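You operate a simulated robot arm through the tools that you are given. There is no shell and no other tool.

You run a simulated two-armed robot. Do the job below in one go: nothing can be reset, and whatever is moved stays where it is left.

JOB
Pump oil into the oil canister up to the green band.
Fine: black cap in the cap tray meanwhile; black coupling on the oil port before the oil valve opens; afterwards close it, park the coupling on its stub and refit the cap. Where these are worked on the way, their far stop is far enough and under half their travel is too little: oil valve.

It is judged by the outcome, as a careful person would: the job done as asked, and still so three seconds after it is handed in. It fails if anything else is knocked over, pushed out of place, dropped, spilled or broken. Lids that push on must go on centred and level and be pressed home; caps that screw on are set level and turned clockwise until they are tight.

ROBOT AND FRAMES
Two 7-joint arms with two-finger grippers on one trunk that stands fixed in place. Base frame: the origin is at the foot of the trunk, x ahead of it, y to its left, z up. Lengths are in mm, angles in rad, forces in N, time in s.
The left shoulder is at [42, 170, 1298], the right one opposite. With the tool pointing down near the work surface each hand reaches from about 100 to 440 mm from the base axis, measured 20 degrees to its own side. Payload 2.69 kg a hand.
The tool frame of a hand sits at the grasp point between the pads (the TCP): z along the fingers, y along the line on which they close. The tips reach 20 mm beyond it. Largest opening 100 mm; the body of the gripper starts 63 mm behind the TCP.
Orientation is that of the tool frame in the base frame, as a unit quaternion [x, y, z, w]. With the fingers straight down and closing along the base's y, the tool's x points along the base's -x, its y along +y and its z along -z.

CONTROLS
- The arms move only by the tool jog_arm. It takes "left_motion", "right_motion" or both (then of equal length, played together; a hand with none holds still); each is a list of rows, each a list of 6 numbers: the shift along the tool's x, y, z in mm, then the turn, a rotation vector about the tool's x, y, z in rad. In form: [[tx, ty, tz, ax, ay, az], ...]. A call has 1 to 20 rows; each row is the pose to reach, as a shift and turn from the pose commanded when the call began, along the tool's axes at that moment. "left_gripper" and "right_gripper" are, for a hand that has rows, the opening, from 0 (shut) to 1 (fully open), set as the call begins (left out, the last holds). Each row takes 0.2 s and may step no farther than 50 mm and 0.15 rad from the row before; otherwise, or with a gripper value out of range, the whole call is refused. A pose out of reach is approached as far as the arm can. The call stops where the force on the tool passes 40 N (or 10 N more than at its start, if that is more) or the arm is blocked; 0.2 s more then pass. Each finger travels about 108 mm/s and halts on what it meets, pressing with about 38 N; the grip force reading is that of the motor and also rises with nothing between the fingers. The clock runs only during rows and for 0.2 s after the last one: add rows that repeat a pose to give the fingers time. It gives the time, the measured TCP pose, the force on the tool (base axes), the opening and the grip force at its end, in the units of the frame above (readings bear some noise), with the torque about the TCP (base axes, N m) and any sound that the robot's microphone picked up.
- Cameras (640 x 400 px; columns grow to the right, rows downward): "scene" is now at [151.1, 74.1, 1222.2]; the picture's right is [0.78, -0.63, -0.01], its down [-0.18, -0.20, -0.96] and it looks along [0.60, 0.75, -0.27] (base axes); focal length 214 px, centre (320, 200). "left" rides on the left gripper at [70, 19, -99] in its tool frame; the picture's right is [-0.26, 0.97, 0.00], its down [-0.75, -0.20, -0.63] and it looks along [-0.61, -0.16, 0.78] (tool axes); focal length 230 px, centre (320, 200). "right" rides on the right gripper at [70, -18, -99] in its tool frame; the picture's right is [0.26, 0.97, 0.00], its down [-0.75, 0.20, -0.63] and it looks along [-0.61, 0.16, 0.78] (tool axes); focal length 230 px, centre (320, 200). There is no depth. A picture from a camera that has moved, and an enlarged one, comes with that camera's place and axes in the base frame and with its lens.
- snapshot(camera): a new picture of that camera. The clock stands still meanwhile.
- slide_trunk(by): slides the trunk up (or, below 0, down) by that many mm; the arms and the scene camera ride with it, the base frame stays. It gives what a move gives, with no picture.
- aim_head(pan, tilt): turns the head with the scene camera to pan (to the left, within 1.047 rad either way) and tilt (down, from -0.506 to 1.204), counted from straight ahead of the robot. It gives what a move gives.
- enlarge(camera, box): a new picture of the part [left, top, right, bottom] of that camera's present view, enlarged. The clock stands still meanwhile.
- sign_off(): hands the job in; it is judged then, once.

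Places have to be worked out from the pictures, the camera data and where the tool is seen. Open the grippers and draw the arms clear of the work before you hand the job in, unless the task says otherwise.

The tools are called after "Call:" as a command line: name --argument value ..., lists and objects as JSON in quotes. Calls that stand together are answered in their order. jog_arm: Moves the arms, as the interface text tells. Its arguments: {"type":"object","properties":{"left_motion":{"type":"array","items":{"type":"array","items":{"type":"number"}}},"left_gripper":{"type":"number"},"right_motion":{"type":"array","items":{"type":"array","items":{"type":"number"}}},"right_gripper":{"type":"number"}},"required":[]} The other tools are called the same way: slide_trunk (by) slides the trunk up or down; aim_head (pan, tilt) turns the head that bears the scene camera; snapshot (camera) takes a picture; enlarge (camera, box) takes an enlarged picture of a part of a camera's view; sign_off () hands the job in.

At the start:

```text
time_s: 0.0
left_tcp_pos: [395.5, 362.0, 1349.9]
left_orientation: [0.0, 1.0, 0.0, 0.0]
left_ft_force: [0.1, 0.3, -0.7]
left_wrist_torque: [0.0, -0.01, -0.01]
left_finger_gap: 100.0
left_finger_force: 0.0
right_tcp_pos: [428.3, -51.6, 1382.3]
right_orientation: [0.0, 1.0, 0.0, 0.0]
right_ft_force: [0.3, -0.5, 0.5]
right_wrist_torque: [-0.02, 0.03, 0.03]
right_finger_gap: 100.0
right_finger_force: 0.0
trunk travel left (down, up): [-525.0, 165.0]
head pan, tilt: [0.892, 0.265]
```

scene: 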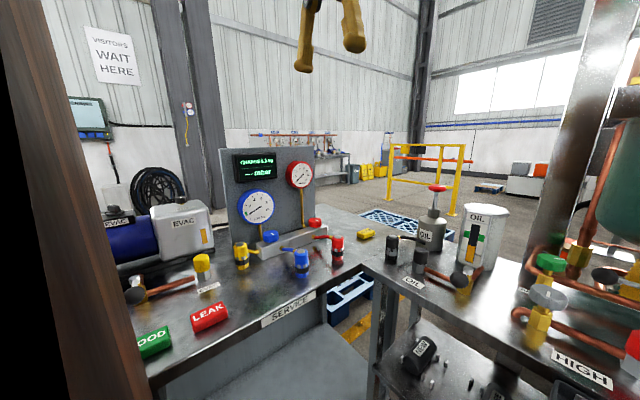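
right: 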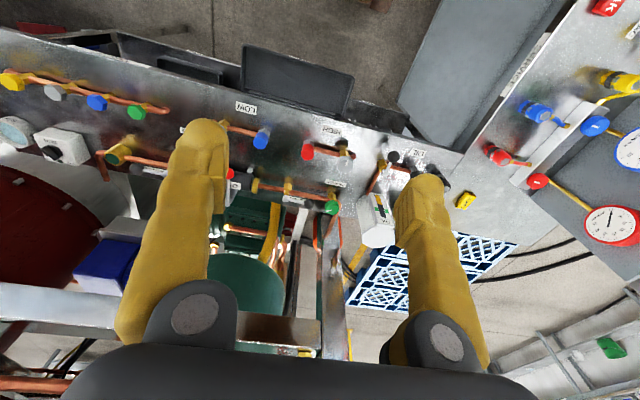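
left: 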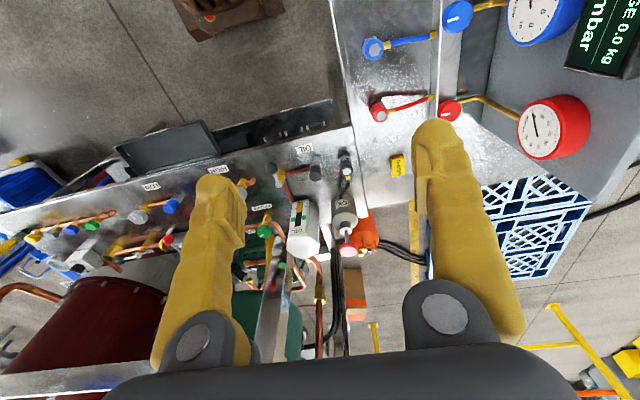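

The scene picture shows the oil canister, an oil pump bottle and the oil parts to the right of the centre. I will zoom in on that area first.

Call:
enlarge --camera "scene" --box '[360, 170, 540, 300]'

Call:
enlarge --camera "left" --box '[220, 120, 420, 260]'

Call:
enlarge --camera "right" --box '[320, 120, 500, 260]'

```text
3.08 times, centred on (450, 235) of scene
camera zoom: at [151.1, 74.1, 1222.2], right [0.78, -0.63, -0.01], down [-0.18, -0.2, -0.96], along [0.6, 0.75, -0.27], focal length 660 px, centre (-80, 92)
```

zoom: 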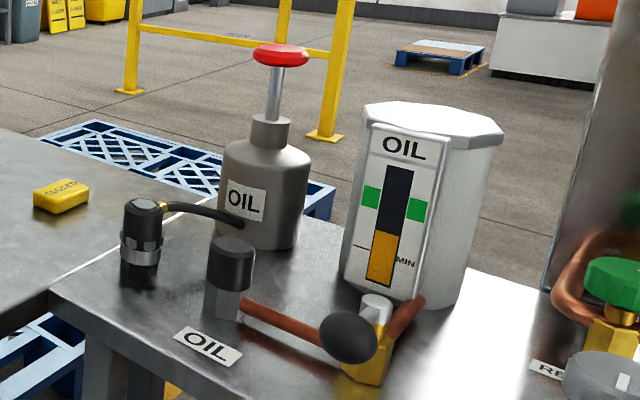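

```text
2.86 times, centred on (320, 190) of left
camera zoom: at [326.2, 378.4, 1448.9], right [0.26, 0.97, 0.0], down [0.75, -0.2, 0.63], along [0.61, -0.16, -0.78], focal length 657 px, centre (320, 229)
```

zoom: 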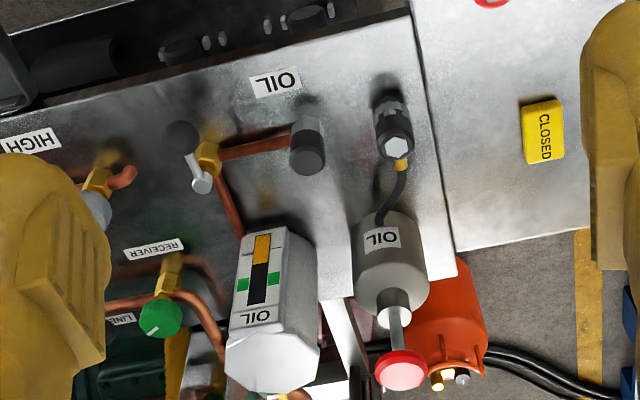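

```text
2.86 times, centred on (410, 190) of right
camera zoom: at [359.9, -70.8, 1482.2], right [-0.26, 0.97, 0.0], down [0.75, 0.2, 0.63], along [0.61, 0.16, -0.78], focal length 657 px, centre (63, 229)
```

zoom: 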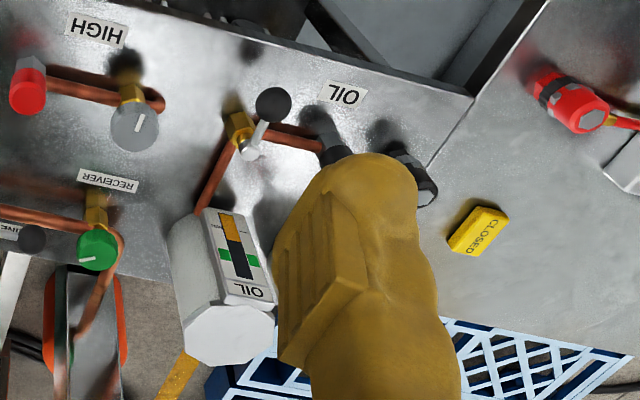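

The table top seems to lie at z≈900, with the coupling near [635,367,958], the cap near [637,286,958] and the pump knob near [787,331,1082]. The cap tray is still to be found, so I look around.

Call:
aim_head --pan 0.45 --tilt 0.6

Call:
snapshot --camera "scene"

Call:
enlarge --camera "left" --box '[100, 80, 360, 240]'

```text
time_s: 0.9
left_tcp_pos: [376.7, 361.2, 1347.3]
left_orientation: [0.0, 1.0, -0.001, -0.005]
left_ft_force: [0.8, 0.1, 0.6]
left_wrist_torque: [0.0, 0.03, 0.01]
left_finger_gap: 99.9
left_finger_force: 0.1
right_tcp_pos: [406.0, -51.3, 1390.2]
right_orientation: [-0.001, 1.0, 0.0, 0.008]
right_ft_force: [1.2, -0.7, 0.2]
right_wrist_torque: [-0.01, 0.01, 0.0]
right_finger_gap: 99.9
right_finger_force: 0.0
trunk travel left (down, up): [-525.0, 165.0]
head pan, tilt: [0.45, 0.6]
```

```text
taken
camera scene: at [171.2, 40.1, 1191.3], right [0.44, -0.9, -0.01], down [-0.52, -0.25, -0.82], along [0.73, 0.36, -0.58], focal length 214 px, centre (320, 200)
```

scene: 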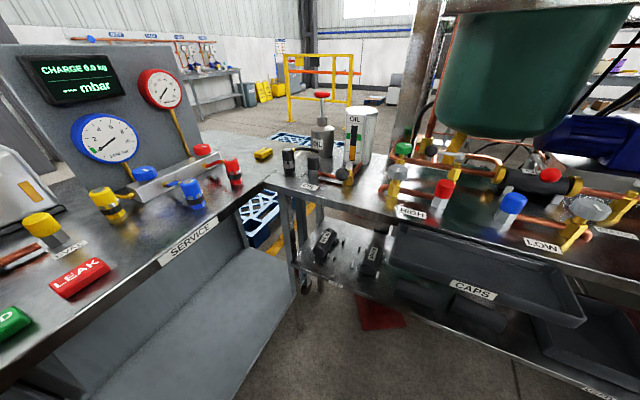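

```text
2.46 times, centred on (230, 160) of left
camera zoom: at [307.3, 378.6, 1446.7], right [0.26, 0.97, 0.0], down [0.76, -0.2, 0.62], along [0.6, -0.16, -0.78], focal length 566 px, centre (542, 298)
```

zoom: 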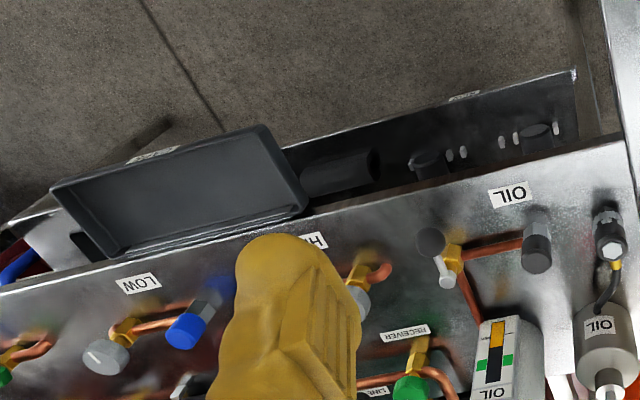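

The cap tray ("CAPS") is on the front of the bench. I take close views of the tray and the oil parts from the new head pose.

Call:
enlarge --camera "scene" --box '[360, 200, 620, 360]'

Call:
enlarge --camera "scene" --box '[260, 80, 420, 210]'

Call:
snapshot --camera "right"

```text
2.46 times, centred on (490, 280) of scene
camera zoom: at [171.2, 40.1, 1191.3], right [0.44, -0.9, -0.01], down [-0.52, -0.25, -0.82], along [0.73, 0.36, -0.58], focal length 528 px, centre (-98, 3)
```

zoom: 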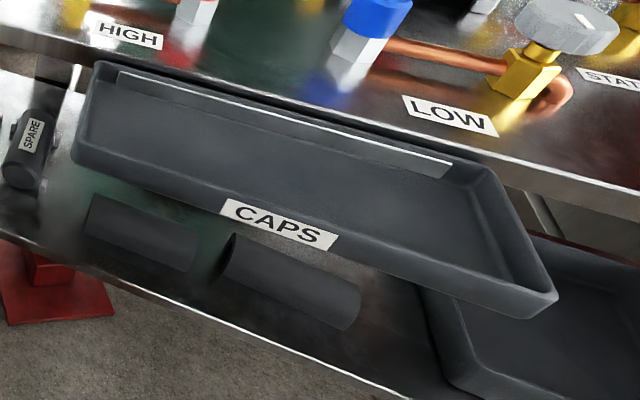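

```text
3.08 times, centred on (340, 145) of scene
camera zoom: at [171.2, 40.1, 1191.3], right [0.44, -0.9, -0.01], down [-0.52, -0.25, -0.82], along [0.73, 0.36, -0.58], focal length 660 px, centre (258, 369)
```

zoom: 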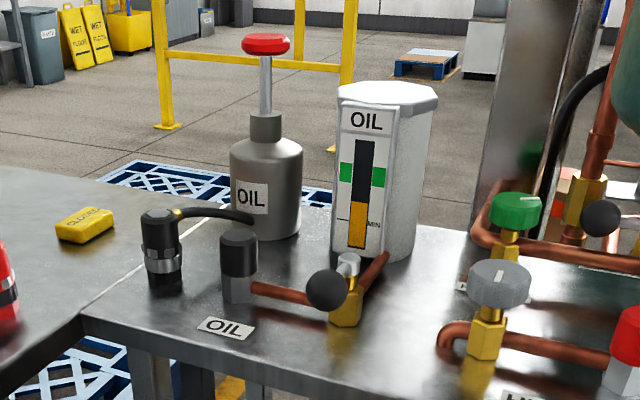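

```text
taken
camera right: at [336.5, -70.4, 1487.9], right [-0.26, 0.97, -0.01], down [0.74, 0.2, 0.64], along [0.62, 0.16, -0.77], focal length 230 px, centre (320, 200)
```

right: 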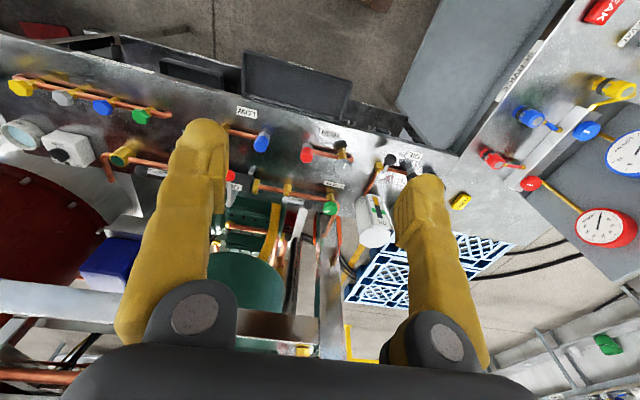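

The cap tray spans roughly x 445–548, y −219..41 with its rim at z≈885. The oil parts are far ahead, so I lower the trunk somewhat and test how far the left hand reaches.

Call:
slide_trunk --by -150

Call:
jog_arm --left_motion '[[-40, 0, 0, 0, 0, 0], [-80, 0, 0, 0, 0, 0], [-120, 0, 0, 0, 0, 0], [-160, 0, 0, 0, 0, 0], [-200, 0, 0, 0, 0, 0]]'

Call:
snapshot --camera "scene"

```text
time_s: 2.6
left_tcp_pos: [375.3, 360.8, 1199.3]
left_orientation: [-0.001, 1.0, -0.002, -0.002]
left_ft_force: [0.0, -0.4, 0.4]
left_wrist_torque: [0.01, -0.01, 0.01]
left_finger_gap: 100.0
left_finger_force: 0.2
right_tcp_pos: [406.9, -51.3, 1239.4]
right_orientation: [-0.001, 1.0, -0.001, 0.007]
right_ft_force: [-0.5, 0.5, -0.7]
right_wrist_torque: [0.01, 0.0, -0.01]
right_finger_gap: 100.0
right_finger_force: 0.0
trunk travel left (down, up): [-375.0, 315.0]
head pan, tilt: [0.45, 0.6]
```

```text
time_s: 3.8
left_tcp_pos: [590.4, 365.3, 1208.4]
left_orientation: [-0.001, 1.0, -0.003, -0.001]
left_ft_force: [0.8, -0.3, 0.3]
left_wrist_torque: [-0.04, 0.04, 0.01]
left_finger_gap: 100.0
left_finger_force: 0.1
right_tcp_pos: [410.5, -49.7, 1237.6]
right_orientation: [-0.001, 1.0, -0.001, 0.006]
right_ft_force: [0.5, 0.0, -0.5]
right_wrist_torque: [-0.09, 0.05, 0.02]
right_finger_gap: 100.2
right_finger_force: 0.0
trunk travel left (down, up): [-375.0, 315.0]
head pan, tilt: [0.45, 0.6]
```

```text
taken
camera scene: at [172.3, 41.2, 1040.6], right [0.44, -0.9, -0.01], down [-0.53, -0.25, -0.81], along [0.73, 0.36, -0.58], focal length 214 px, centre (320, 200)
```

scene: 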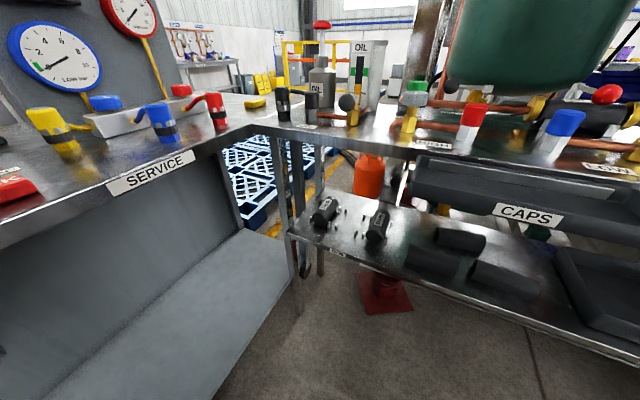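

The left hand reaches x=590 tool-down easily. I test further toward the pump at this safe height, with time to settle.

Call:
jog_arm --left_motion '[[-40, 0, 0, 0, 0, 0], [-80, 10, 0, 0, 0, 0], [-120, 20, 0, 0, 0, 0], [-160, 30, 0, 0, 0, 0], [-160, 30, 0, 0, 0, 0], [-160, 30, 0, 0, 0, 0]]'

Call:
snapshot --camera "scene"

Call:
snapshot --camera "left"

```text
time_s: 5.2
left_tcp_pos: [607.1, 362.7, 1167.7]
left_orientation: [-0.001, 1.0, 0.0, 0.006]
left_ft_force: [0.4, -0.3, 0.8]
left_wrist_torque: [-0.01, -0.02, 0.0]
left_finger_gap: 100.3
left_finger_force: 0.1
left hand out of reach, approached as far as the arm can: row 1, 2, 3, 4, 5, 6
right_tcp_pos: [406.3, -52.1, 1239.5]
right_orientation: [0.0, 1.0, 0.0, 0.008]
right_ft_force: [0.5, 0.1, -0.5]
right_wrist_torque: [0.0, -0.01, -0.03]
right_finger_gap: 100.3
right_finger_force: 0.0
trunk travel left (down, up): [-375.0, 315.0]
head pan, tilt: [0.45, 0.6]
```

```text
taken
camera scene: at [168.7, 39.5, 1041.3], right [0.44, -0.9, -0.01], down [-0.52, -0.25, -0.82], along [0.73, 0.36, -0.58], focal length 214 px, centre (320, 200)
```

scene: 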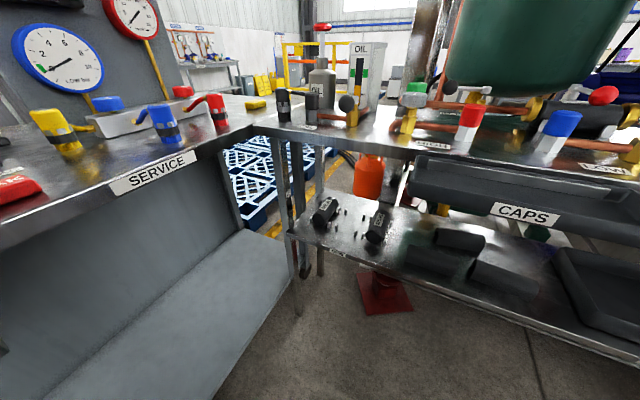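

```text
taken
camera left: at [536.8, 379.8, 1266.7], right [0.26, 0.97, 0.0], down [0.74, -0.2, 0.64], along [0.62, -0.16, -0.77], focal length 230 px, centre (320, 200)
```

left: 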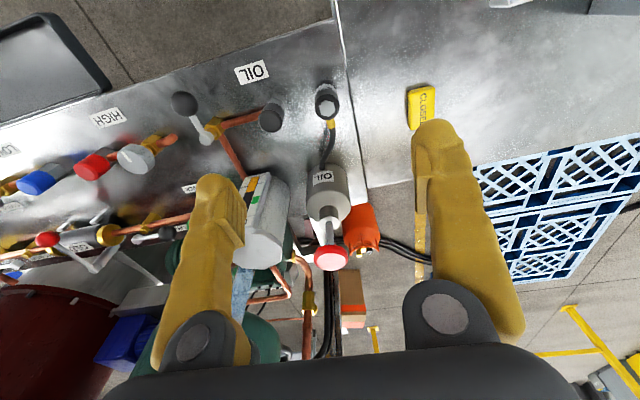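

The tool-down limit at this height is about x=607; lower it should be more. I go back a little and lower toward the cap height while watching the readings, to calibrate the commanded pose.

Call:
jog_arm --left_motion '[[50, -20, 0, 0, 0, 0], [100, -40, 0, 0, 0, 0], [150, -60, 0, 0, 0, 0], [150, -60, 0, 0, 0, 0], [150, -60, 0, 0, 0, 0]]'

```text
refused: row 1 steps farther than a row can; nothing moved
```

Call:
jog_arm --left_motion '[[45, -18, 0, 0, 0, 0], [90, -36, 0, 0, 0, 0], [135, -54, 0, 0, 0, 0], [150, -60, 0, 0, 0, 0], [150, -60, 0, 0, 0, 0], [150, -60, 0, 0, 0, 0]]'

```text
time_s: 6.6
left_tcp_pos: [586.9, 332.7, 1196.5]
left_orientation: [-0.003, 1.0, -0.007, -0.025]
left_ft_force: [-1.1, 0.1, 0.2]
left_wrist_torque: [-0.03, -0.01, 0.0]
left_finger_gap: 99.8
left_finger_force: 0.0
left hand out of reach, approached as far as the arm can: row 1, 2, 3, 4, 5, 6
right_tcp_pos: [406.4, -52.5, 1237.4]
right_orientation: [-0.001, 1.0, -0.001, 0.008]
right_ft_force: [0.2, -0.5, 0.4]
right_wrist_torque: [0.01, -0.01, -0.03]
right_finger_gap: 99.9
right_finger_force: 0.0
trunk travel left (down, up): [-375.0, 315.0]
head pan, tilt: [0.45, 0.6]
```

The command is kept unclamped (x≈605, y≈332, z≈1200 commanded). I descend to about z=1080 near the oil cap line while staying back, to look from close by.

Call:
jog_arm --left_motion '[[10, -10, 30, 0, 0, 0], [15, -20, 60, 0, 0, 0], [20, -30, 90, 0, 0, 0], [25, -46, 120, 0, 0, 0], [25, -46, 120, 0, 0, 0], [25, -46, 120, 0, 0, 0]]'

Call:
snapshot --camera "left"

Call:
snapshot --camera "scene"

```text
time_s: 8.0
left_tcp_pos: [628.2, 293.6, 1090.7]
left_orientation: [-0.004, 1.0, -0.005, -0.03]
left_ft_force: [-0.5, 0.1, 0.3]
left_wrist_torque: [0.02, 0.03, -0.02]
left_finger_gap: 99.9
left_finger_force: 0.0
left hand out of reach, approached as far as the arm can: row 1, 2, 3, 4, 5, 6
right_tcp_pos: [406.7, -52.4, 1239.0]
right_orientation: [-0.001, 1.0, -0.002, 0.009]
right_ft_force: [0.7, -0.2, -0.2]
right_wrist_torque: [-0.03, -0.01, 0.03]
right_finger_gap: 100.1
right_finger_force: 0.0
trunk travel left (down, up): [-375.0, 315.0]
head pan, tilt: [0.45, 0.6]
```

```text
taken
camera left: at [563.3, 311.0, 1192.9], right [0.25, 0.97, -0.02], down [0.79, -0.19, 0.59], along [0.56, -0.16, -0.81], focal length 230 px, centre (320, 200)
```

left: 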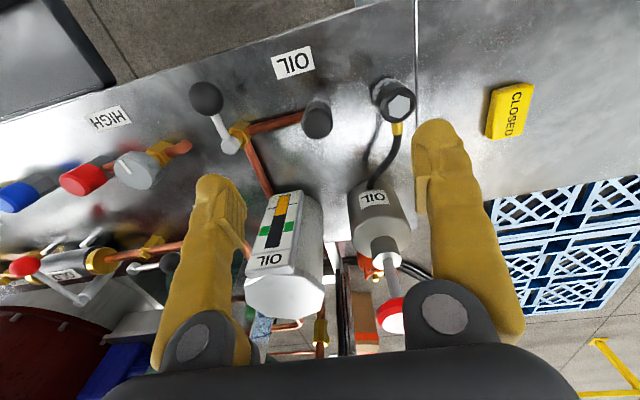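

```text
taken
camera scene: at [169.3, 39.8, 1041.2], right [0.44, -0.9, -0.01], down [-0.52, -0.25, -0.82], along [0.73, 0.36, -0.58], focal length 214 px, centre (320, 200)
```

scene: 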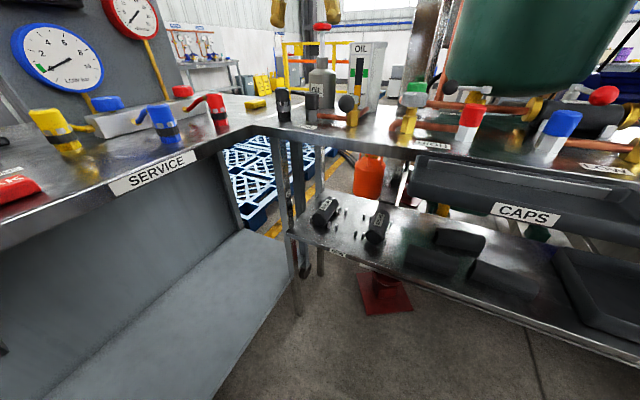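

The reading (x=628) does not match my bookkeeping of the command. I hold in place for a moment to see whether the arm settles.

Call:
jog_arm --left_motion '[[0, 0, 0, 0, 0, 0], [0, 0, 0, 0, 0, 0], [0, 0, 0, 0, 0, 0], [0, 0, 0, 0, 0, 0]]'

```text
time_s: 9.0
left_tcp_pos: [626.2, 294.0, 1090.8]
left_orientation: [-0.005, 1.0, -0.005, -0.029]
left_ft_force: [0.8, -0.2, -0.6]
left_wrist_torque: [-0.01, 0.03, 0.05]
left_finger_gap: 99.8
left_finger_force: 0.0
right_tcp_pos: [406.5, -52.9, 1239.8]
right_orientation: [-0.001, 1.0, -0.001, 0.008]
right_ft_force: [0.4, 0.1, 0.4]
right_wrist_torque: [0.01, 0.01, 0.0]
right_finger_gap: 100.1
right_finger_force: 0.1
trunk travel left (down, up): [-375.0, 315.0]
head pan, tilt: [0.45, 0.6]
```

The hold reports no reach problem, so the command now equals the present pose. I draw the hand back in small steps to check that the arm follows again.

Call:
jog_arm --left_motion '[[20, 0, 0, 0, 0, 0], [40, 0, 0, 0, 0, 0], [60, 0, 0, 0, 0, 0], [80, 0, 0, 0, 0, 0], [80, 0, 0, 0, 0, 0]]'

```text
time_s: 10.2
left_tcp_pos: [622.0, 297.8, 1105.3]
left_orientation: [-0.003, 1.0, -0.004, -0.03]
left_ft_force: [0.3, 0.0, 0.0]
left_wrist_torque: [0.02, -0.01, -0.03]
left_finger_gap: 99.9
left_finger_force: 0.1
left hand out of reach, approached as far as the arm can: row 1, 2, 3, 4, 5
right_tcp_pos: [408.6, -51.6, 1239.3]
right_orientation: [-0.001, 1.0, -0.001, 0.008]
right_ft_force: [-0.1, -0.5, -0.3]
right_wrist_torque: [0.0, 0.0, -0.01]
right_finger_gap: 100.1
right_finger_force: 0.0
trunk travel left (down, up): [-375.0, 315.0]
head pan, tilt: [0.45, 0.6]
```

The arm seems stuck near its stretched limit. I ask for a large inward move toward a clear place in front of the trunk so that the elbow bends again.

Call:
jog_arm --left_motion '[[50, 0, 0, 0, 0, 0], [100, 0, 0, 0, 0, 0], [150, 0, 0, 0, 0, 0], [200, 0, 0, 0, 0, 0], [250, 0, 0, 0, 0, 0], [250, 0, 0, 0, 0, 0], [250, 0, 0, 0, 0, 0], [250, 0, 0, 0, 0, 0]]'

```text
time_s: 12.0
left_tcp_pos: [601.5, 316.9, 1165.3]
left_orientation: [-0.004, 1.0, -0.006, -0.027]
left_ft_force: [-0.2, 0.6, -0.5]
left_wrist_torque: [0.01, 0.04, 0.02]
left_finger_gap: 100.2
left_finger_force: 0.1
left hand out of reach, approached as far as the arm can: row 1, 2, 3, 4, 5, 6, 7, 8
right_tcp_pos: [406.5, -52.5, 1238.5]
right_orientation: [0.0, 1.0, -0.001, 0.008]
right_ft_force: [0.0, -0.5, 0.3]
right_wrist_torque: [0.0, -0.03, 0.01]
right_finger_gap: 100.0
right_finger_force: 0.0
trunk travel left (down, up): [-375.0, 315.0]
head pan, tilt: [0.45, 0.6]
```

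The hand slides along its reach limit instead of folding. I try stretching briefly outward and then coming back in within one call, to bring the elbow back to its working side.

Call:
jog_arm --left_motion '[[-50, 0, 0, 0, 0, 0], [-100, 0, 0, 0, 0, 0], [-60, 0, 0, 0, 0, 0], [-20, 0, 0, 0, 0, 0], [20, 0, 0, 0, 0, 0], [60, 0, 0, 0, 0, 0], [100, 0, 0, 0, 0, 0], [100, 0, 0, 0, 0, 0]]'

```text
time_s: 13.3
left_tcp_pos: [556.0, 323.0, 1200.3]
left_orientation: [-0.001, 1.0, 0.0, 0.022]
left_ft_force: [-0.4, -1.1, -0.2]
left_wrist_torque: [0.02, -0.06, 0.02]
left_finger_gap: 99.9
left_finger_force: 0.1
left hand out of reach, approached as far as the arm can: row 1, 2, 3, 4
right_tcp_pos: [378.5, -51.8, 1248.9]
right_orientation: [-0.001, 1.0, -0.001, 0.02]
right_ft_force: [-1.2, -0.4, 0.8]
right_wrist_torque: [0.0, -0.09, 0.02]
right_finger_gap: 99.7
right_finger_force: 0.1
trunk travel left (down, up): [-375.0, 315.0]
head pan, tilt: [0.45, 0.6]
stopped in row 6 (left hand): the arm was blocked; the commanded pose is now the measured one
```

The arm is free again (the stop was from the quick snap back). I let it settle, keeping the hand level at first.

Call:
jog_arm --left_motion '[[0, 0, 0, 0, 0, 0], [0, 0, 0, 0, 0, 0], [0, 0, 0, 0, 0, 0]]'

```text
time_s: 13.9
left_tcp_pos: [539.9, 323.6, 1208.1]
left_orientation: [0.0, 1.0, 0.001, 0.028]
left_ft_force: [-1.7, 0.5, -0.6]
left_wrist_torque: [0.02, -0.06, 0.0]
left_finger_gap: 100.0
left_finger_force: 0.0
right_tcp_pos: [363.5, -52.5, 1248.3]
right_orientation: [0.0, 1.0, -0.001, 0.019]
right_ft_force: [-1.1, -0.6, 0.2]
right_wrist_torque: [0.0, -0.08, 0.0]
right_finger_gap: 99.9
right_finger_force: 0.0
trunk travel left (down, up): [-375.0, 315.0]
head pan, tilt: [0.45, 0.6]
stopped in row 3 (left hand): the arm was blocked; the commanded pose is now the measured one
```

Both hands seem to drift, so I check the scene camera pose and picture to see whether something is touching.

Call:
snapshot --camera "scene"

Call:
snapshot --camera "right"

Call:
snapshot --camera "left"

```text
taken
camera scene: at [165.7, 39.5, 1041.8], right [0.44, -0.9, -0.01], down [-0.52, -0.25, -0.82], along [0.73, 0.36, -0.57], focal length 214 px, centre (320, 200)
```

scene: 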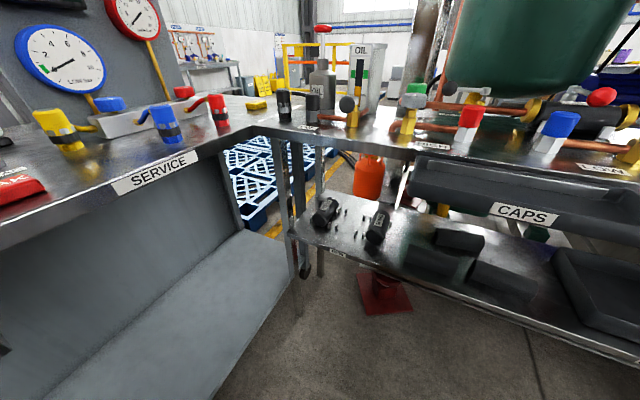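

```text
taken
camera right: at [291.4, -70.8, 1345.6], right [-0.26, 0.97, -0.01], down [0.73, 0.2, 0.66], along [0.64, 0.16, -0.75], focal length 230 px, centre (320, 200)
```

right: 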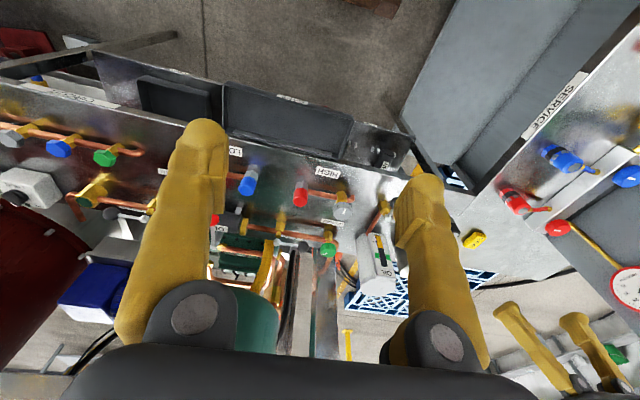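

```text
taken
camera left: at [465.3, 340.8, 1303.4], right [0.26, 0.97, 0.02], down [0.71, -0.2, 0.67], along [0.65, -0.16, -0.74], focal length 230 px, centre (320, 200)
```

left: 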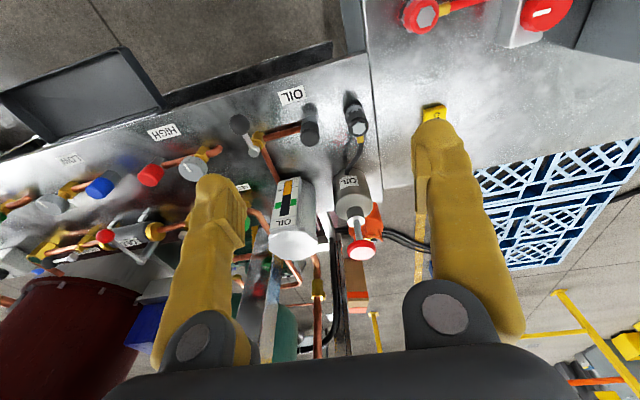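

Nothing touches; the scene camera moved only slightly, so this looks like sway. I give it more time to settle.

Call:
jog_arm --left_motion '[[0, 0, 0, 0, 0, 0], [0, 0, 0, 0, 0, 0], [0, 0, 0, 0, 0, 0], [0, 0, 0, 0, 0, 0], [0, 0, 0, 0, 0, 0], [0, 0, 0, 0, 0, 0]]' --right_motion '[[0, 0, 0, 0, 0, 0], [0, 0, 0, 0, 0, 0], [0, 0, 0, 0, 0, 0], [0, 0, 0, 0, 0, 0], [0, 0, 0, 0, 0, 0], [0, 0, 0, 0, 0, 0]]'

```text
time_s: 15.3
left_tcp_pos: [545.6, 324.7, 1206.1]
left_orientation: [0.0, 1.0, 0.0, 0.026]
left_ft_force: [0.9, 0.0, 0.1]
left_wrist_torque: [-0.02, 0.0, 0.02]
left_finger_gap: 99.9
left_finger_force: 0.1
right_tcp_pos: [368.9, -51.7, 1248.9]
right_orientation: [-0.001, 1.0, -0.002, 0.018]
right_ft_force: [0.7, -0.3, -0.2]
right_wrist_torque: [0.01, 0.03, -0.01]
right_finger_gap: 100.1
right_finger_force: 0.2
trunk travel left (down, up): [-375.0, 315.0]
head pan, tilt: [0.45, 0.6]
```

Settled. I enlarge the oil parts from the scene camera at this lower height for a side view.

Call:
enlarge --camera "scene" --box '[265, 20, 405, 135]'

Call:
enlarge --camera "scene" --box '[270, 80, 340, 130]'

Call:
enlarge --camera "left" --box '[220, 70, 390, 180]'

```text
3.48 times, centred on (335, 78) of scene
camera zoom: at [168.9, 39.9, 1041.2], right [0.44, -0.9, -0.01], down [-0.52, -0.25, -0.82], along [0.73, 0.36, -0.58], focal length 746 px, centre (268, 626)
```

zoom: 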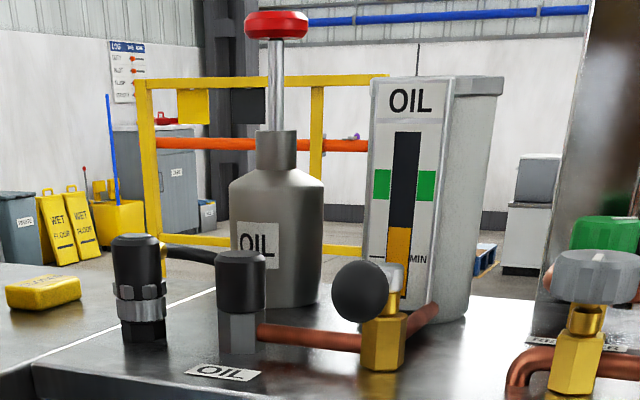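

```text
8.00 times, centred on (305, 105) of scene
camera zoom: at [168.9, 39.9, 1041.2], right [0.44, -0.9, -0.01], down [-0.52, -0.25, -0.82], along [0.73, 0.36, -0.58], focal length 1716 px, centre (440, 960)
```

zoom: 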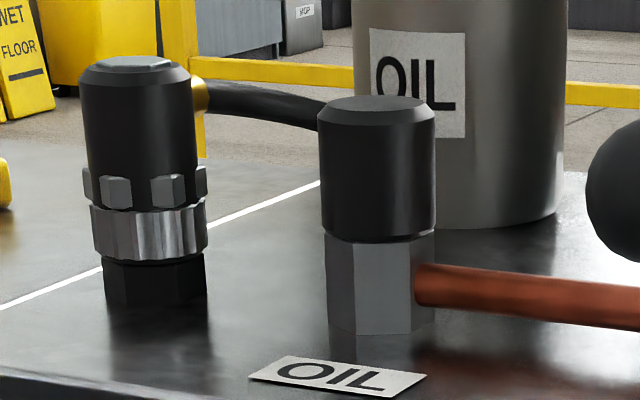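

```text
3.64 times, centred on (305, 125) of left
camera zoom: at [470.5, 341.2, 1300.4], right [0.26, 0.97, 0.01], down [0.72, -0.2, 0.67], along [0.65, -0.16, -0.74], focal length 837 px, centre (374, 473)
```

zoom: 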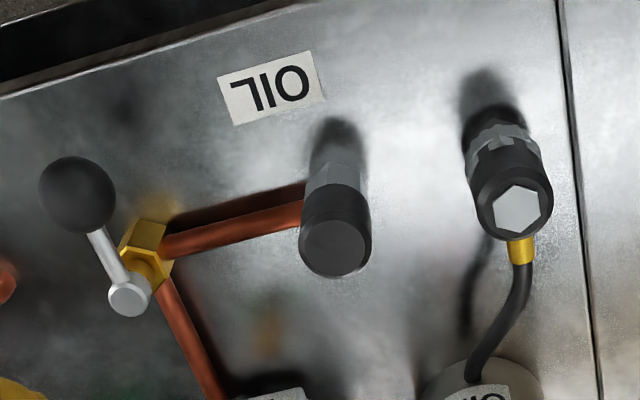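

The cap looks like a black cylinder about 33 mm wide on a grey hex port, and the coupling has a black body with a silver collar on a dark stub. I level the hand and lower it for precise triangulation.

Call:
jog_arm --left_motion '[[0, -10, 30, 0, 0.025, 0], [0, -20, 60, 0, 0.052, 0], [-5, -25, 90, 0, 0.052, 0], [-10, -30, 120, 0, 0.052, 0], [-10, -30, 140, 0, 0.052, 0], [-10, -30, 140, 0, 0.052, 0], [-10, -30, 140, 0, 0.052, 0]]'

Call:
enlarge --camera "left" --box '[180, 60, 440, 220]'

Call:
enlarge --camera "scene" --box '[265, 20, 405, 135]'

```text
time_s: 16.9
left_tcp_pos: [561.4, 293.8, 1065.2]
left_orientation: [0.0, 1.0, 0.0, 0.0]
left_ft_force: [0.5, -0.4, 0.2]
left_wrist_torque: [0.0, 0.02, -0.02]
left_finger_gap: 100.3
left_finger_force: 0.1
right_tcp_pos: [367.0, -51.7, 1248.9]
right_orientation: [-0.001, 1.0, -0.002, 0.018]
right_ft_force: [-0.1, 0.5, -0.5]
right_wrist_torque: [-0.04, 0.01, -0.02]
right_finger_gap: 100.3
right_finger_force: 0.1
trunk travel left (down, up): [-375.0, 315.0]
head pan, tilt: [0.45, 0.6]
```

```text
2.46 times, centred on (310, 140) of left
camera zoom: at [491.8, 310.8, 1164.9], right [0.26, 0.97, 0.0], down [0.75, -0.2, 0.63], along [0.61, -0.16, -0.78], focal length 566 px, centre (345, 348)
```

zoom: 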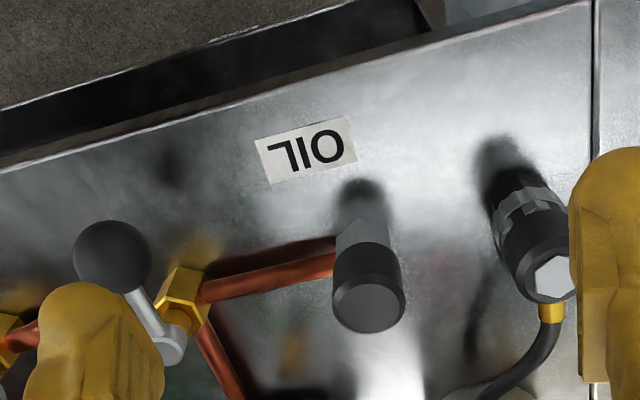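

```text
3.48 times, centred on (335, 78) of scene
camera zoom: at [169.0, 39.9, 1041.2], right [0.44, -0.9, -0.01], down [-0.52, -0.25, -0.82], along [0.73, 0.36, -0.58], focal length 746 px, centre (268, 626)
```

zoom: 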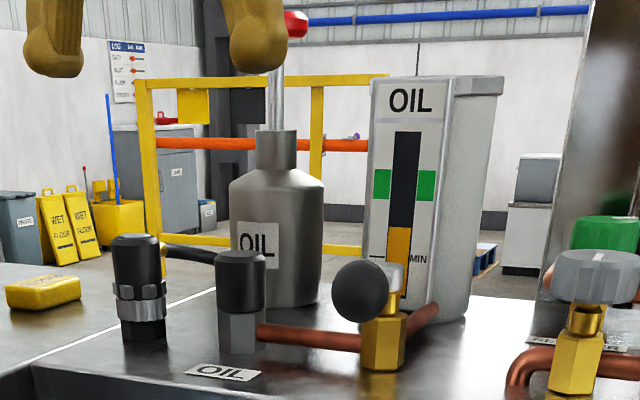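

Cap top is at about [631,286,963], the valve pivot near [641,183,950] with its ball at [584,187,954]. I lower the trunk 75 mm to gain reach, then move forward over the cap in small steps.

Call:
slide_trunk --by -75

Call:
jog_arm --left_motion '[[-15, -2, 0, 0, 0, 0], [-30, -4, 0, 0, 0, 0], [-40, -8, 0, 0, 0, 0], [-40, -8, 0, 0, 0, 0], [-40, -8, 0, 0, 0, 0]]'

```text
time_s: 18.0
left_tcp_pos: [562.2, 293.1, 992.1]
left_orientation: [0.0, 1.0, 0.0, 0.0]
left_ft_force: [0.2, -0.5, -0.1]
left_wrist_torque: [0.03, 0.02, 0.01]
left_finger_gap: 99.8
left_finger_force: 0.1
right_tcp_pos: [367.6, -51.8, 1173.9]
right_orientation: [-0.001, 1.0, -0.001, 0.021]
right_ft_force: [-0.1, 0.7, 0.5]
right_wrist_torque: [0.0, -0.02, 0.05]
right_finger_gap: 100.1
right_finger_force: 0.1
trunk travel left (down, up): [-300.0, 390.0]
head pan, tilt: [0.45, 0.6]
```

```text
time_s: 19.1
left_tcp_pos: [586.7, 286.5, 1002.8]
left_orientation: [-0.001, 1.0, 0.0, 0.01]
left_ft_force: [-0.9, -0.2, 0.0]
left_wrist_torque: [0.02, -0.1, 0.0]
left_finger_gap: 99.8
left_finger_force: 0.0
right_tcp_pos: [350.6, -52.5, 1161.7]
right_orientation: [-0.001, 1.0, -0.003, -0.001]
right_ft_force: [-1.6, 0.4, -0.4]
right_wrist_torque: [0.0, -0.09, 0.02]
right_finger_gap: 99.9
right_finger_force: 0.0
trunk travel left (down, up): [-300.0, 390.0]
head pan, tilt: [0.45, 0.6]
stopped in row 5 (left hand): the arm was blocked; the commanded pose is now the measured one
```

The arm reported a block while both hands shifted slightly, like a sway of the body. I look for contact and let it settle.

Call:
snapshot --camera "scene"

Call:
jog_arm --left_motion '[[0, 0, 0, 0, 0, 0], [0, 0, 0, 0, 0, 0], [0, 0, 0, 0, 0, 0], [0, 0, 0, 0, 0, 0]]'

Call:
snapshot --camera "scene"

Call:
snapshot --camera "left"

```text
taken
camera scene: at [165.3, 39.3, 966.7], right [0.44, -0.9, -0.01], down [-0.52, -0.25, -0.82], along [0.73, 0.36, -0.58], focal length 214 px, centre (320, 200)
```

scene: 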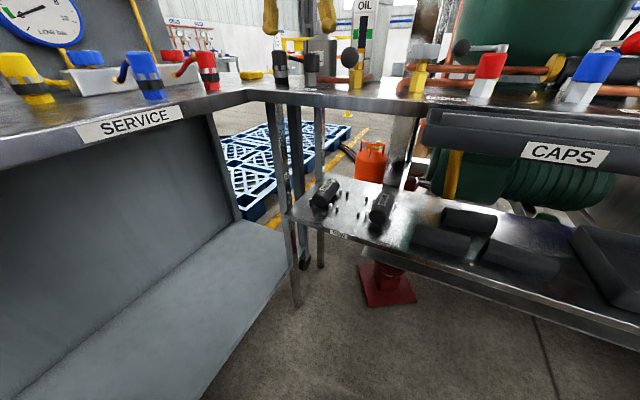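

```text
time_s: 20.1
left_tcp_pos: [589.5, 287.0, 1000.7]
left_orientation: [-0.001, 1.0, 0.0, 0.007]
left_ft_force: [0.2, -0.4, -0.1]
left_wrist_torque: [0.0, -0.04, 0.0]
left_finger_gap: 99.9
left_finger_force: 0.0
right_tcp_pos: [355.7, -51.1, 1162.2]
right_orientation: [-0.001, 1.0, -0.002, -0.002]
right_ft_force: [0.0, -0.7, -1.2]
right_wrist_torque: [-0.04, 0.02, 0.02]
right_finger_gap: 99.9
right_finger_force: 0.0
trunk travel left (down, up): [-300.0, 390.0]
head pan, tilt: [0.45, 0.6]
```

```text
taken
camera scene: at [167.8, 39.9, 966.2], right [0.44, -0.9, -0.01], down [-0.52, -0.25, -0.82], along [0.73, 0.36, -0.58], focal length 214 px, centre (320, 200)
```

scene: 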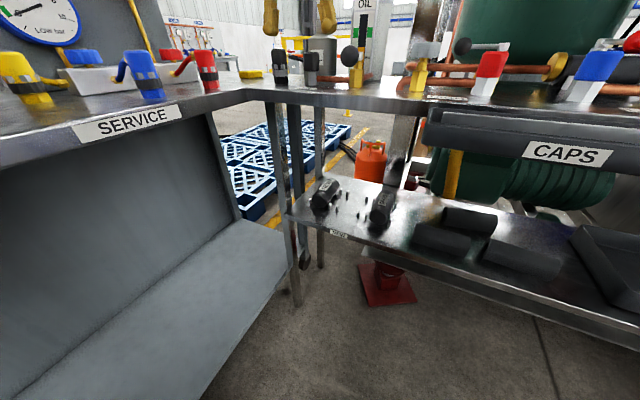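

```text
taken
camera left: at [518.1, 303.2, 1098.3], right [0.26, 0.97, 0.0], down [0.74, -0.2, 0.64], along [0.62, -0.16, -0.77], focal length 230 px, centre (320, 200)
```

left: 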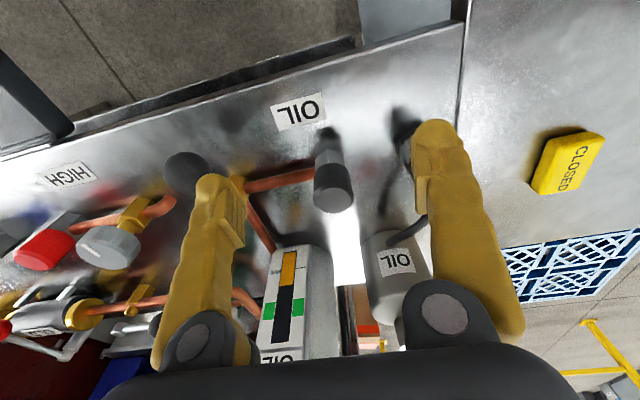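

I suspect the left elbow may be near something; I turn the head left to look at the arm.

Call:
aim_head --pan 1.04 --tilt 0.1

Call:
snapshot --camera "scene"

Call:
snapshot --camera "right"

```text
time_s: 21.1
left_tcp_pos: [589.1, 285.2, 1002.1]
left_orientation: [0.001, 1.0, 0.0, 0.007]
left_ft_force: [-0.2, -0.3, 1.1]
left_wrist_torque: [0.01, 0.02, 0.0]
left_finger_gap: 99.9
left_finger_force: 0.1
right_tcp_pos: [355.4, -51.3, 1162.4]
right_orientation: [-0.001, 1.0, -0.002, -0.001]
right_ft_force: [0.8, 0.7, 0.7]
right_wrist_torque: [-0.04, -0.01, -0.01]
right_finger_gap: 99.9
right_finger_force: 0.2
trunk travel left (down, up): [-300.0, 390.0]
head pan, tilt: [1.04, 0.099]
```

```text
taken
camera scene: at [135.5, 80.7, 1012.9], right [0.86, -0.51, -0.01], down [-0.07, -0.09, -0.99], along [0.5, 0.86, -0.11], focal length 214 px, centre (320, 200)
```

scene: 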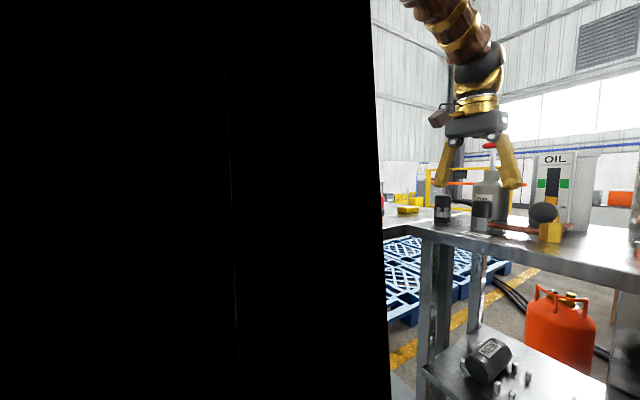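

```text
taken
camera right: at [286.6, -69.9, 1261.5], right [-0.26, 0.97, 0.0], down [0.75, 0.2, 0.63], along [0.61, 0.16, -0.78], focal length 230 px, centre (320, 200)
```

right: 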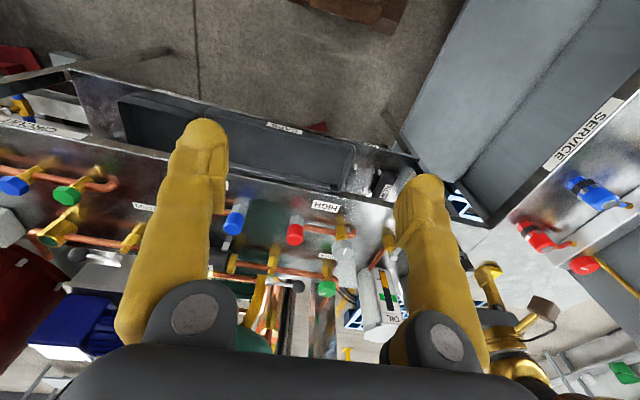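

The forearm comes from high up, so the elbow seems to be raised. I turn the right hand's camera toward the left arm to see its posture.

Call:
jog_arm --right_motion '[[0, -5, -5, -0.033, -0.048, -0.13], [0, -10, -10, -0.066, -0.097, -0.26], [0, -15, -15, -0.1, -0.146, -0.39], [0, -20, -20, -0.133, -0.194, -0.52], [0, -25, -25, -0.166, -0.243, -0.651], [0, -30, -30, -0.2, -0.292, -0.781], [0, -35, -35, -0.233, -0.34, -0.911], [0, -40, -40, -0.266, -0.389, -1.042], [0, -45, -45, -0.299, -0.437, -1.17], [0, -45, -45, -0.299, -0.437, -1.17]]'

Call:
snapshot --camera "right"

```text
time_s: 23.3
left_tcp_pos: [589.8, 285.8, 1001.1]
left_orientation: [0.001, 1.0, -0.001, 0.007]
left_ft_force: [-0.6, -0.3, -0.1]
left_wrist_torque: [-0.01, 0.0, 0.02]
left_finger_gap: 100.1
left_finger_force: 0.0
right_tcp_pos: [348.1, -98.2, 1225.8]
right_orientation: [-0.551, 0.795, 0.124, 0.224]
right_ft_force: [0.1, -1.4, 0.3]
right_wrist_torque: [-0.01, -0.01, 0.03]
right_finger_gap: 100.1
right_finger_force: 0.0
trunk travel left (down, up): [-300.0, 390.0]
head pan, tilt: [1.04, 0.099]
```

```text
taken
camera right: at [323.6, -204.6, 1276.7], right [-0.97, 0.14, -0.17], down [-0.1, 0.41, 0.91], along [0.2, 0.9, -0.38], focal length 230 px, centre (320, 200)
```

right: 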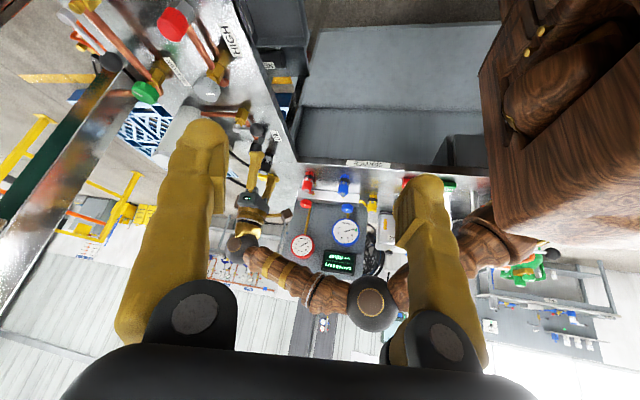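

The left arm's posture is clear of obstacles, with the elbow raised and nearly stretched. I try small slow steps forward to see how well it tracks.

Call:
jog_arm --left_motion '[[-4, 0, 0, 0, 0, 0], [-8, 0, 0, 0, 0, 0], [-12, 0, 0, 0, 0, 0], [-12, 0, 0, 0, 0, 0], [-12, 0, 0, 0, 0, 0]]'

```text
time_s: 24.5
left_tcp_pos: [602.3, 285.7, 1001.3]
left_orientation: [0.0, 1.0, -0.001, 0.008]
left_ft_force: [-0.5, 0.4, 0.3]
left_wrist_torque: [-0.05, -0.01, 0.02]
left_finger_gap: 99.7
left_finger_force: 0.1
right_tcp_pos: [346.7, -96.4, 1222.9]
right_orientation: [-0.55, 0.795, 0.124, 0.223]
right_ft_force: [-1.0, -0.2, 0.1]
right_wrist_torque: [-0.02, 0.02, 0.0]
right_finger_gap: 99.8
right_finger_force: 0.2
trunk travel left (down, up): [-300.0, 390.0]
head pan, tilt: [1.04, 0.099]
```

Tracking is exact with small steps. I continue forward toward x≈630 in the same way.

Call:
jog_arm --left_motion '[[-4, 0, 0, 0, 0.004, 0], [-8, 0, 0, 0, 0.008, 0], [-12, 0, 0, 0, 0.012, 0], [-16, 0, 0, 0, 0.016, 0], [-16, 0, 0, 0, 0.016, 0], [-16, 0, 0, 0, 0.016, 0]]'

```text
time_s: 24.8
left_tcp_pos: [587.5, 286.3, 1014.6]
left_orientation: [0.0, 1.0, 0.0, 0.017]
left_ft_force: [-0.6, 0.0, 0.7]
left_wrist_torque: [0.04, -0.07, -0.04]
left_finger_gap: 100.0
left_finger_force: 0.2
right_tcp_pos: [332.1, -97.5, 1214.8]
right_orientation: [-0.548, 0.799, 0.132, 0.21]
right_ft_force: [-1.4, -0.6, 0.1]
right_wrist_torque: [-0.01, -0.08, -0.06]
right_finger_gap: 100.0
right_finger_force: 0.0
trunk travel left (down, up): [-300.0, 390.0]
head pan, tilt: [1.04, 0.099]
stopped in row 1 (left hand): the arm was blocked; the commanded pose is now the measured one
```

Both hands jumped back about 15 mm together, which looks like a passing disturbance rather than contact. I hold still for a while to see whether it comes periodically.

Call:
jog_arm --left_motion '[[0, 0, 0, 0, 0, 0], [0, 0, 0, 0, 0, 0], [0, 0, 0, 0, 0, 0], [0, 0, 0, 0, 0, 0], [0, 0, 0, 0, 0, 0], [0, 0, 0, 0, 0, 0], [0, 0, 0, 0, 0, 0], [0, 0, 0, 0, 0, 0], [0, 0, 0, 0, 0, 0], [0, 0, 0, 0, 0, 0], [0, 0, 0, 0, 0, 0], [0, 0, 0, 0, 0, 0], [0, 0, 0, 0, 0, 0], [0, 0, 0, 0, 0, 0], [0, 0, 0, 0, 0, 0], [0, 0, 0, 0, 0, 0], [0, 0, 0, 0, 0, 0], [0, 0, 0, 0, 0, 0], [0, 0, 0, 0, 0, 0], [0, 0, 0, 0, 0, 0]]'

Call:
jog_arm --left_motion '[[0, 0, 0, 0, 0, 0], [0, 0, 0, 0, 0, 0], [0, 0, 0, 0, 0, 0], [0, 0, 0, 0, 0, 0], [0, 0, 0, 0, 0, 0], [0, 0, 0, 0, 0, 0], [0, 0, 0, 0, 0, 0], [0, 0, 0, 0, 0, 0], [0, 0, 0, 0, 0, 0], [0, 0, 0, 0, 0, 0], [0, 0, 0, 0, 0, 0], [0, 0, 0, 0, 0, 0], [0, 0, 0, 0, 0, 0], [0, 0, 0, 0, 0, 0], [0, 0, 0, 0, 0, 0]]'

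```text
time_s: 29.0
left_tcp_pos: [590.2, 286.5, 1011.5]
left_orientation: [-0.001, 1.0, -0.001, 0.015]
left_ft_force: [-0.3, -0.6, -0.1]
left_wrist_torque: [-0.01, 0.04, -0.02]
left_finger_gap: 99.9
left_finger_force: 0.1
right_tcp_pos: [336.8, -96.4, 1212.5]
right_orientation: [-0.548, 0.798, 0.134, 0.21]
right_ft_force: [-1.0, -0.1, 0.9]
right_wrist_torque: [0.03, -0.01, 0.0]
right_finger_gap: 99.9
right_finger_force: 0.1
trunk travel left (down, up): [-300.0, 390.0]
head pan, tilt: [1.04, 0.099]
```

```text
time_s: 32.2
left_tcp_pos: [590.6, 285.6, 1011.4]
left_orientation: [0.0, 1.0, 0.0, 0.013]
left_ft_force: [-0.1, 0.7, 0.0]
left_wrist_torque: [-0.01, -0.01, 0.0]
left_finger_gap: 100.0
left_finger_force: 0.0
right_tcp_pos: [334.6, -96.4, 1213.4]
right_orientation: [-0.549, 0.799, 0.133, 0.209]
right_ft_force: [-0.2, 0.4, -0.2]
right_wrist_torque: [0.01, 0.04, -0.01]
right_finger_gap: 100.2
right_finger_force: 0.0
trunk travel left (down, up): [-300.0, 390.0]
head pan, tilt: [1.04, 0.099]
```

The hold is steady, so the jolts come from the arm nearing its limit with a vertical tool. I back off, tilt the hand forward about 0.4 rad (fingers leaning ahead) to gain reach.

Call:
jog_arm --left_motion '[[5, 0, 0, 0, -0.05, 0], [10, 0, 0, 0, -0.1, 0], [15, 0, 0, 0, -0.16, 0], [20, 0, 0, 0, -0.22, 0], [20, 0, 0, 0, -0.28, 0], [20, 0, 0, 0, -0.34, 0], [20, 0, 0, 0, -0.38, 0], [20, 0, 0, 0, -0.38, 0], [20, 0, 0, 0, -0.38, 0]]'

Call:
snapshot --camera "right"

```text
time_s: 34.2
left_tcp_pos: [569.3, 285.4, 1009.7]
left_orientation: [0.0, 0.979, -0.001, 0.204]
left_ft_force: [0.3, 0.3, 0.1]
left_wrist_torque: [0.03, 0.0, 0.01]
left_finger_gap: 99.6
left_finger_force: 0.0
right_tcp_pos: [335.8, -96.7, 1214.1]
right_orientation: [-0.548, 0.799, 0.133, 0.209]
right_ft_force: [-1.0, -0.2, 0.9]
right_wrist_torque: [0.02, 0.01, 0.03]
right_finger_gap: 99.9
right_finger_force: 0.0
trunk travel left (down, up): [-300.0, 390.0]
head pan, tilt: [1.04, 0.099]
```

```text
taken
camera right: at [313.4, -204.5, 1268.0], right [-0.98, 0.14, -0.14], down [-0.07, 0.41, 0.91], along [0.19, 0.9, -0.39], focal length 230 px, centre (320, 200)
```

right: 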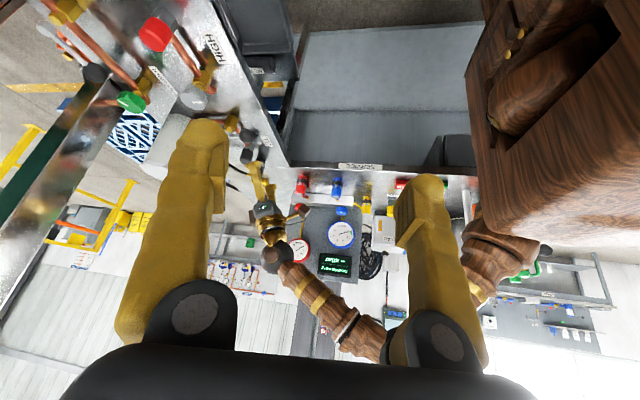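

The tilt folded the arm comfortably. I now move forward over the cap at z≈1000 and look again.

Call:
jog_arm --left_motion '[[-10, 0, 5, 0, 0, 0], [-21, 0, 9, 0, 0, 0], [-32, 0, 14, 0, 0, 0], [-43, 0, 19, 0, 0, 0], [-53, 0, 24, 0, 0, 0], [-53, 0, 24, 0, 0, 0], [-53, 0, 24, 0, 0, 0]]'

Call:
snapshot --camera "left"

Call:
aim_head --pan 0.6 --tilt 0.3

Call:
snapshot --camera "scene"

```text
time_s: 35.8
left_tcp_pos: [627.4, 285.5, 1009.0]
left_orientation: [0.001, 0.979, -0.001, 0.203]
left_ft_force: [0.1, -0.5, 0.9]
left_wrist_torque: [-0.01, 0.0, -0.03]
left_finger_gap: 99.8
left_finger_force: 0.2
right_tcp_pos: [336.5, -97.9, 1213.6]
right_orientation: [-0.549, 0.799, 0.133, 0.208]
right_ft_force: [0.9, -0.1, 0.0]
right_wrist_torque: [0.02, -0.01, 0.0]
right_finger_gap: 99.7
right_finger_force: 0.0
trunk travel left (down, up): [-300.0, 390.0]
head pan, tilt: [1.04, 0.099]
```

```text
taken
camera left: at [523.6, 303.5, 1071.9], right [0.24, 0.97, 0.1], down [0.44, -0.2, 0.88], along [0.87, -0.16, -0.47], focal length 230 px, centre (320, 200)
```

left: 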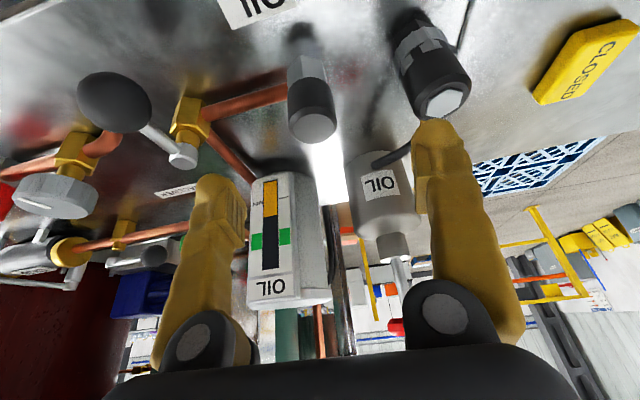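

```text
time_s: 36.7
left_tcp_pos: [627.5, 285.5, 1008.2]
left_orientation: [0.001, 0.979, -0.001, 0.203]
left_ft_force: [0.8, 0.8, -0.1]
left_wrist_torque: [0.01, -0.03, 0.0]
left_finger_gap: 99.9
left_finger_force: 0.0
right_tcp_pos: [335.3, -96.5, 1214.5]
right_orientation: [-0.548, 0.799, 0.133, 0.209]
right_ft_force: [0.6, 0.2, -0.1]
right_wrist_torque: [0.02, -0.02, -0.02]
right_finger_gap: 99.9
right_finger_force: 0.1
trunk travel left (down, up): [-300.0, 390.0]
head pan, tilt: [0.6, 0.3]
```

```text
taken
camera scene: at [165.5, 54.2, 993.8], right [0.57, -0.82, -0.01], down [-0.26, -0.17, -0.95], along [0.78, 0.54, -0.31], focal length 214 px, centre (320, 200)
```

scene: 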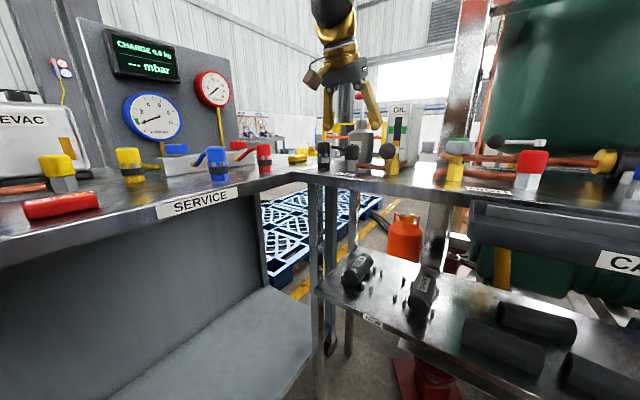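

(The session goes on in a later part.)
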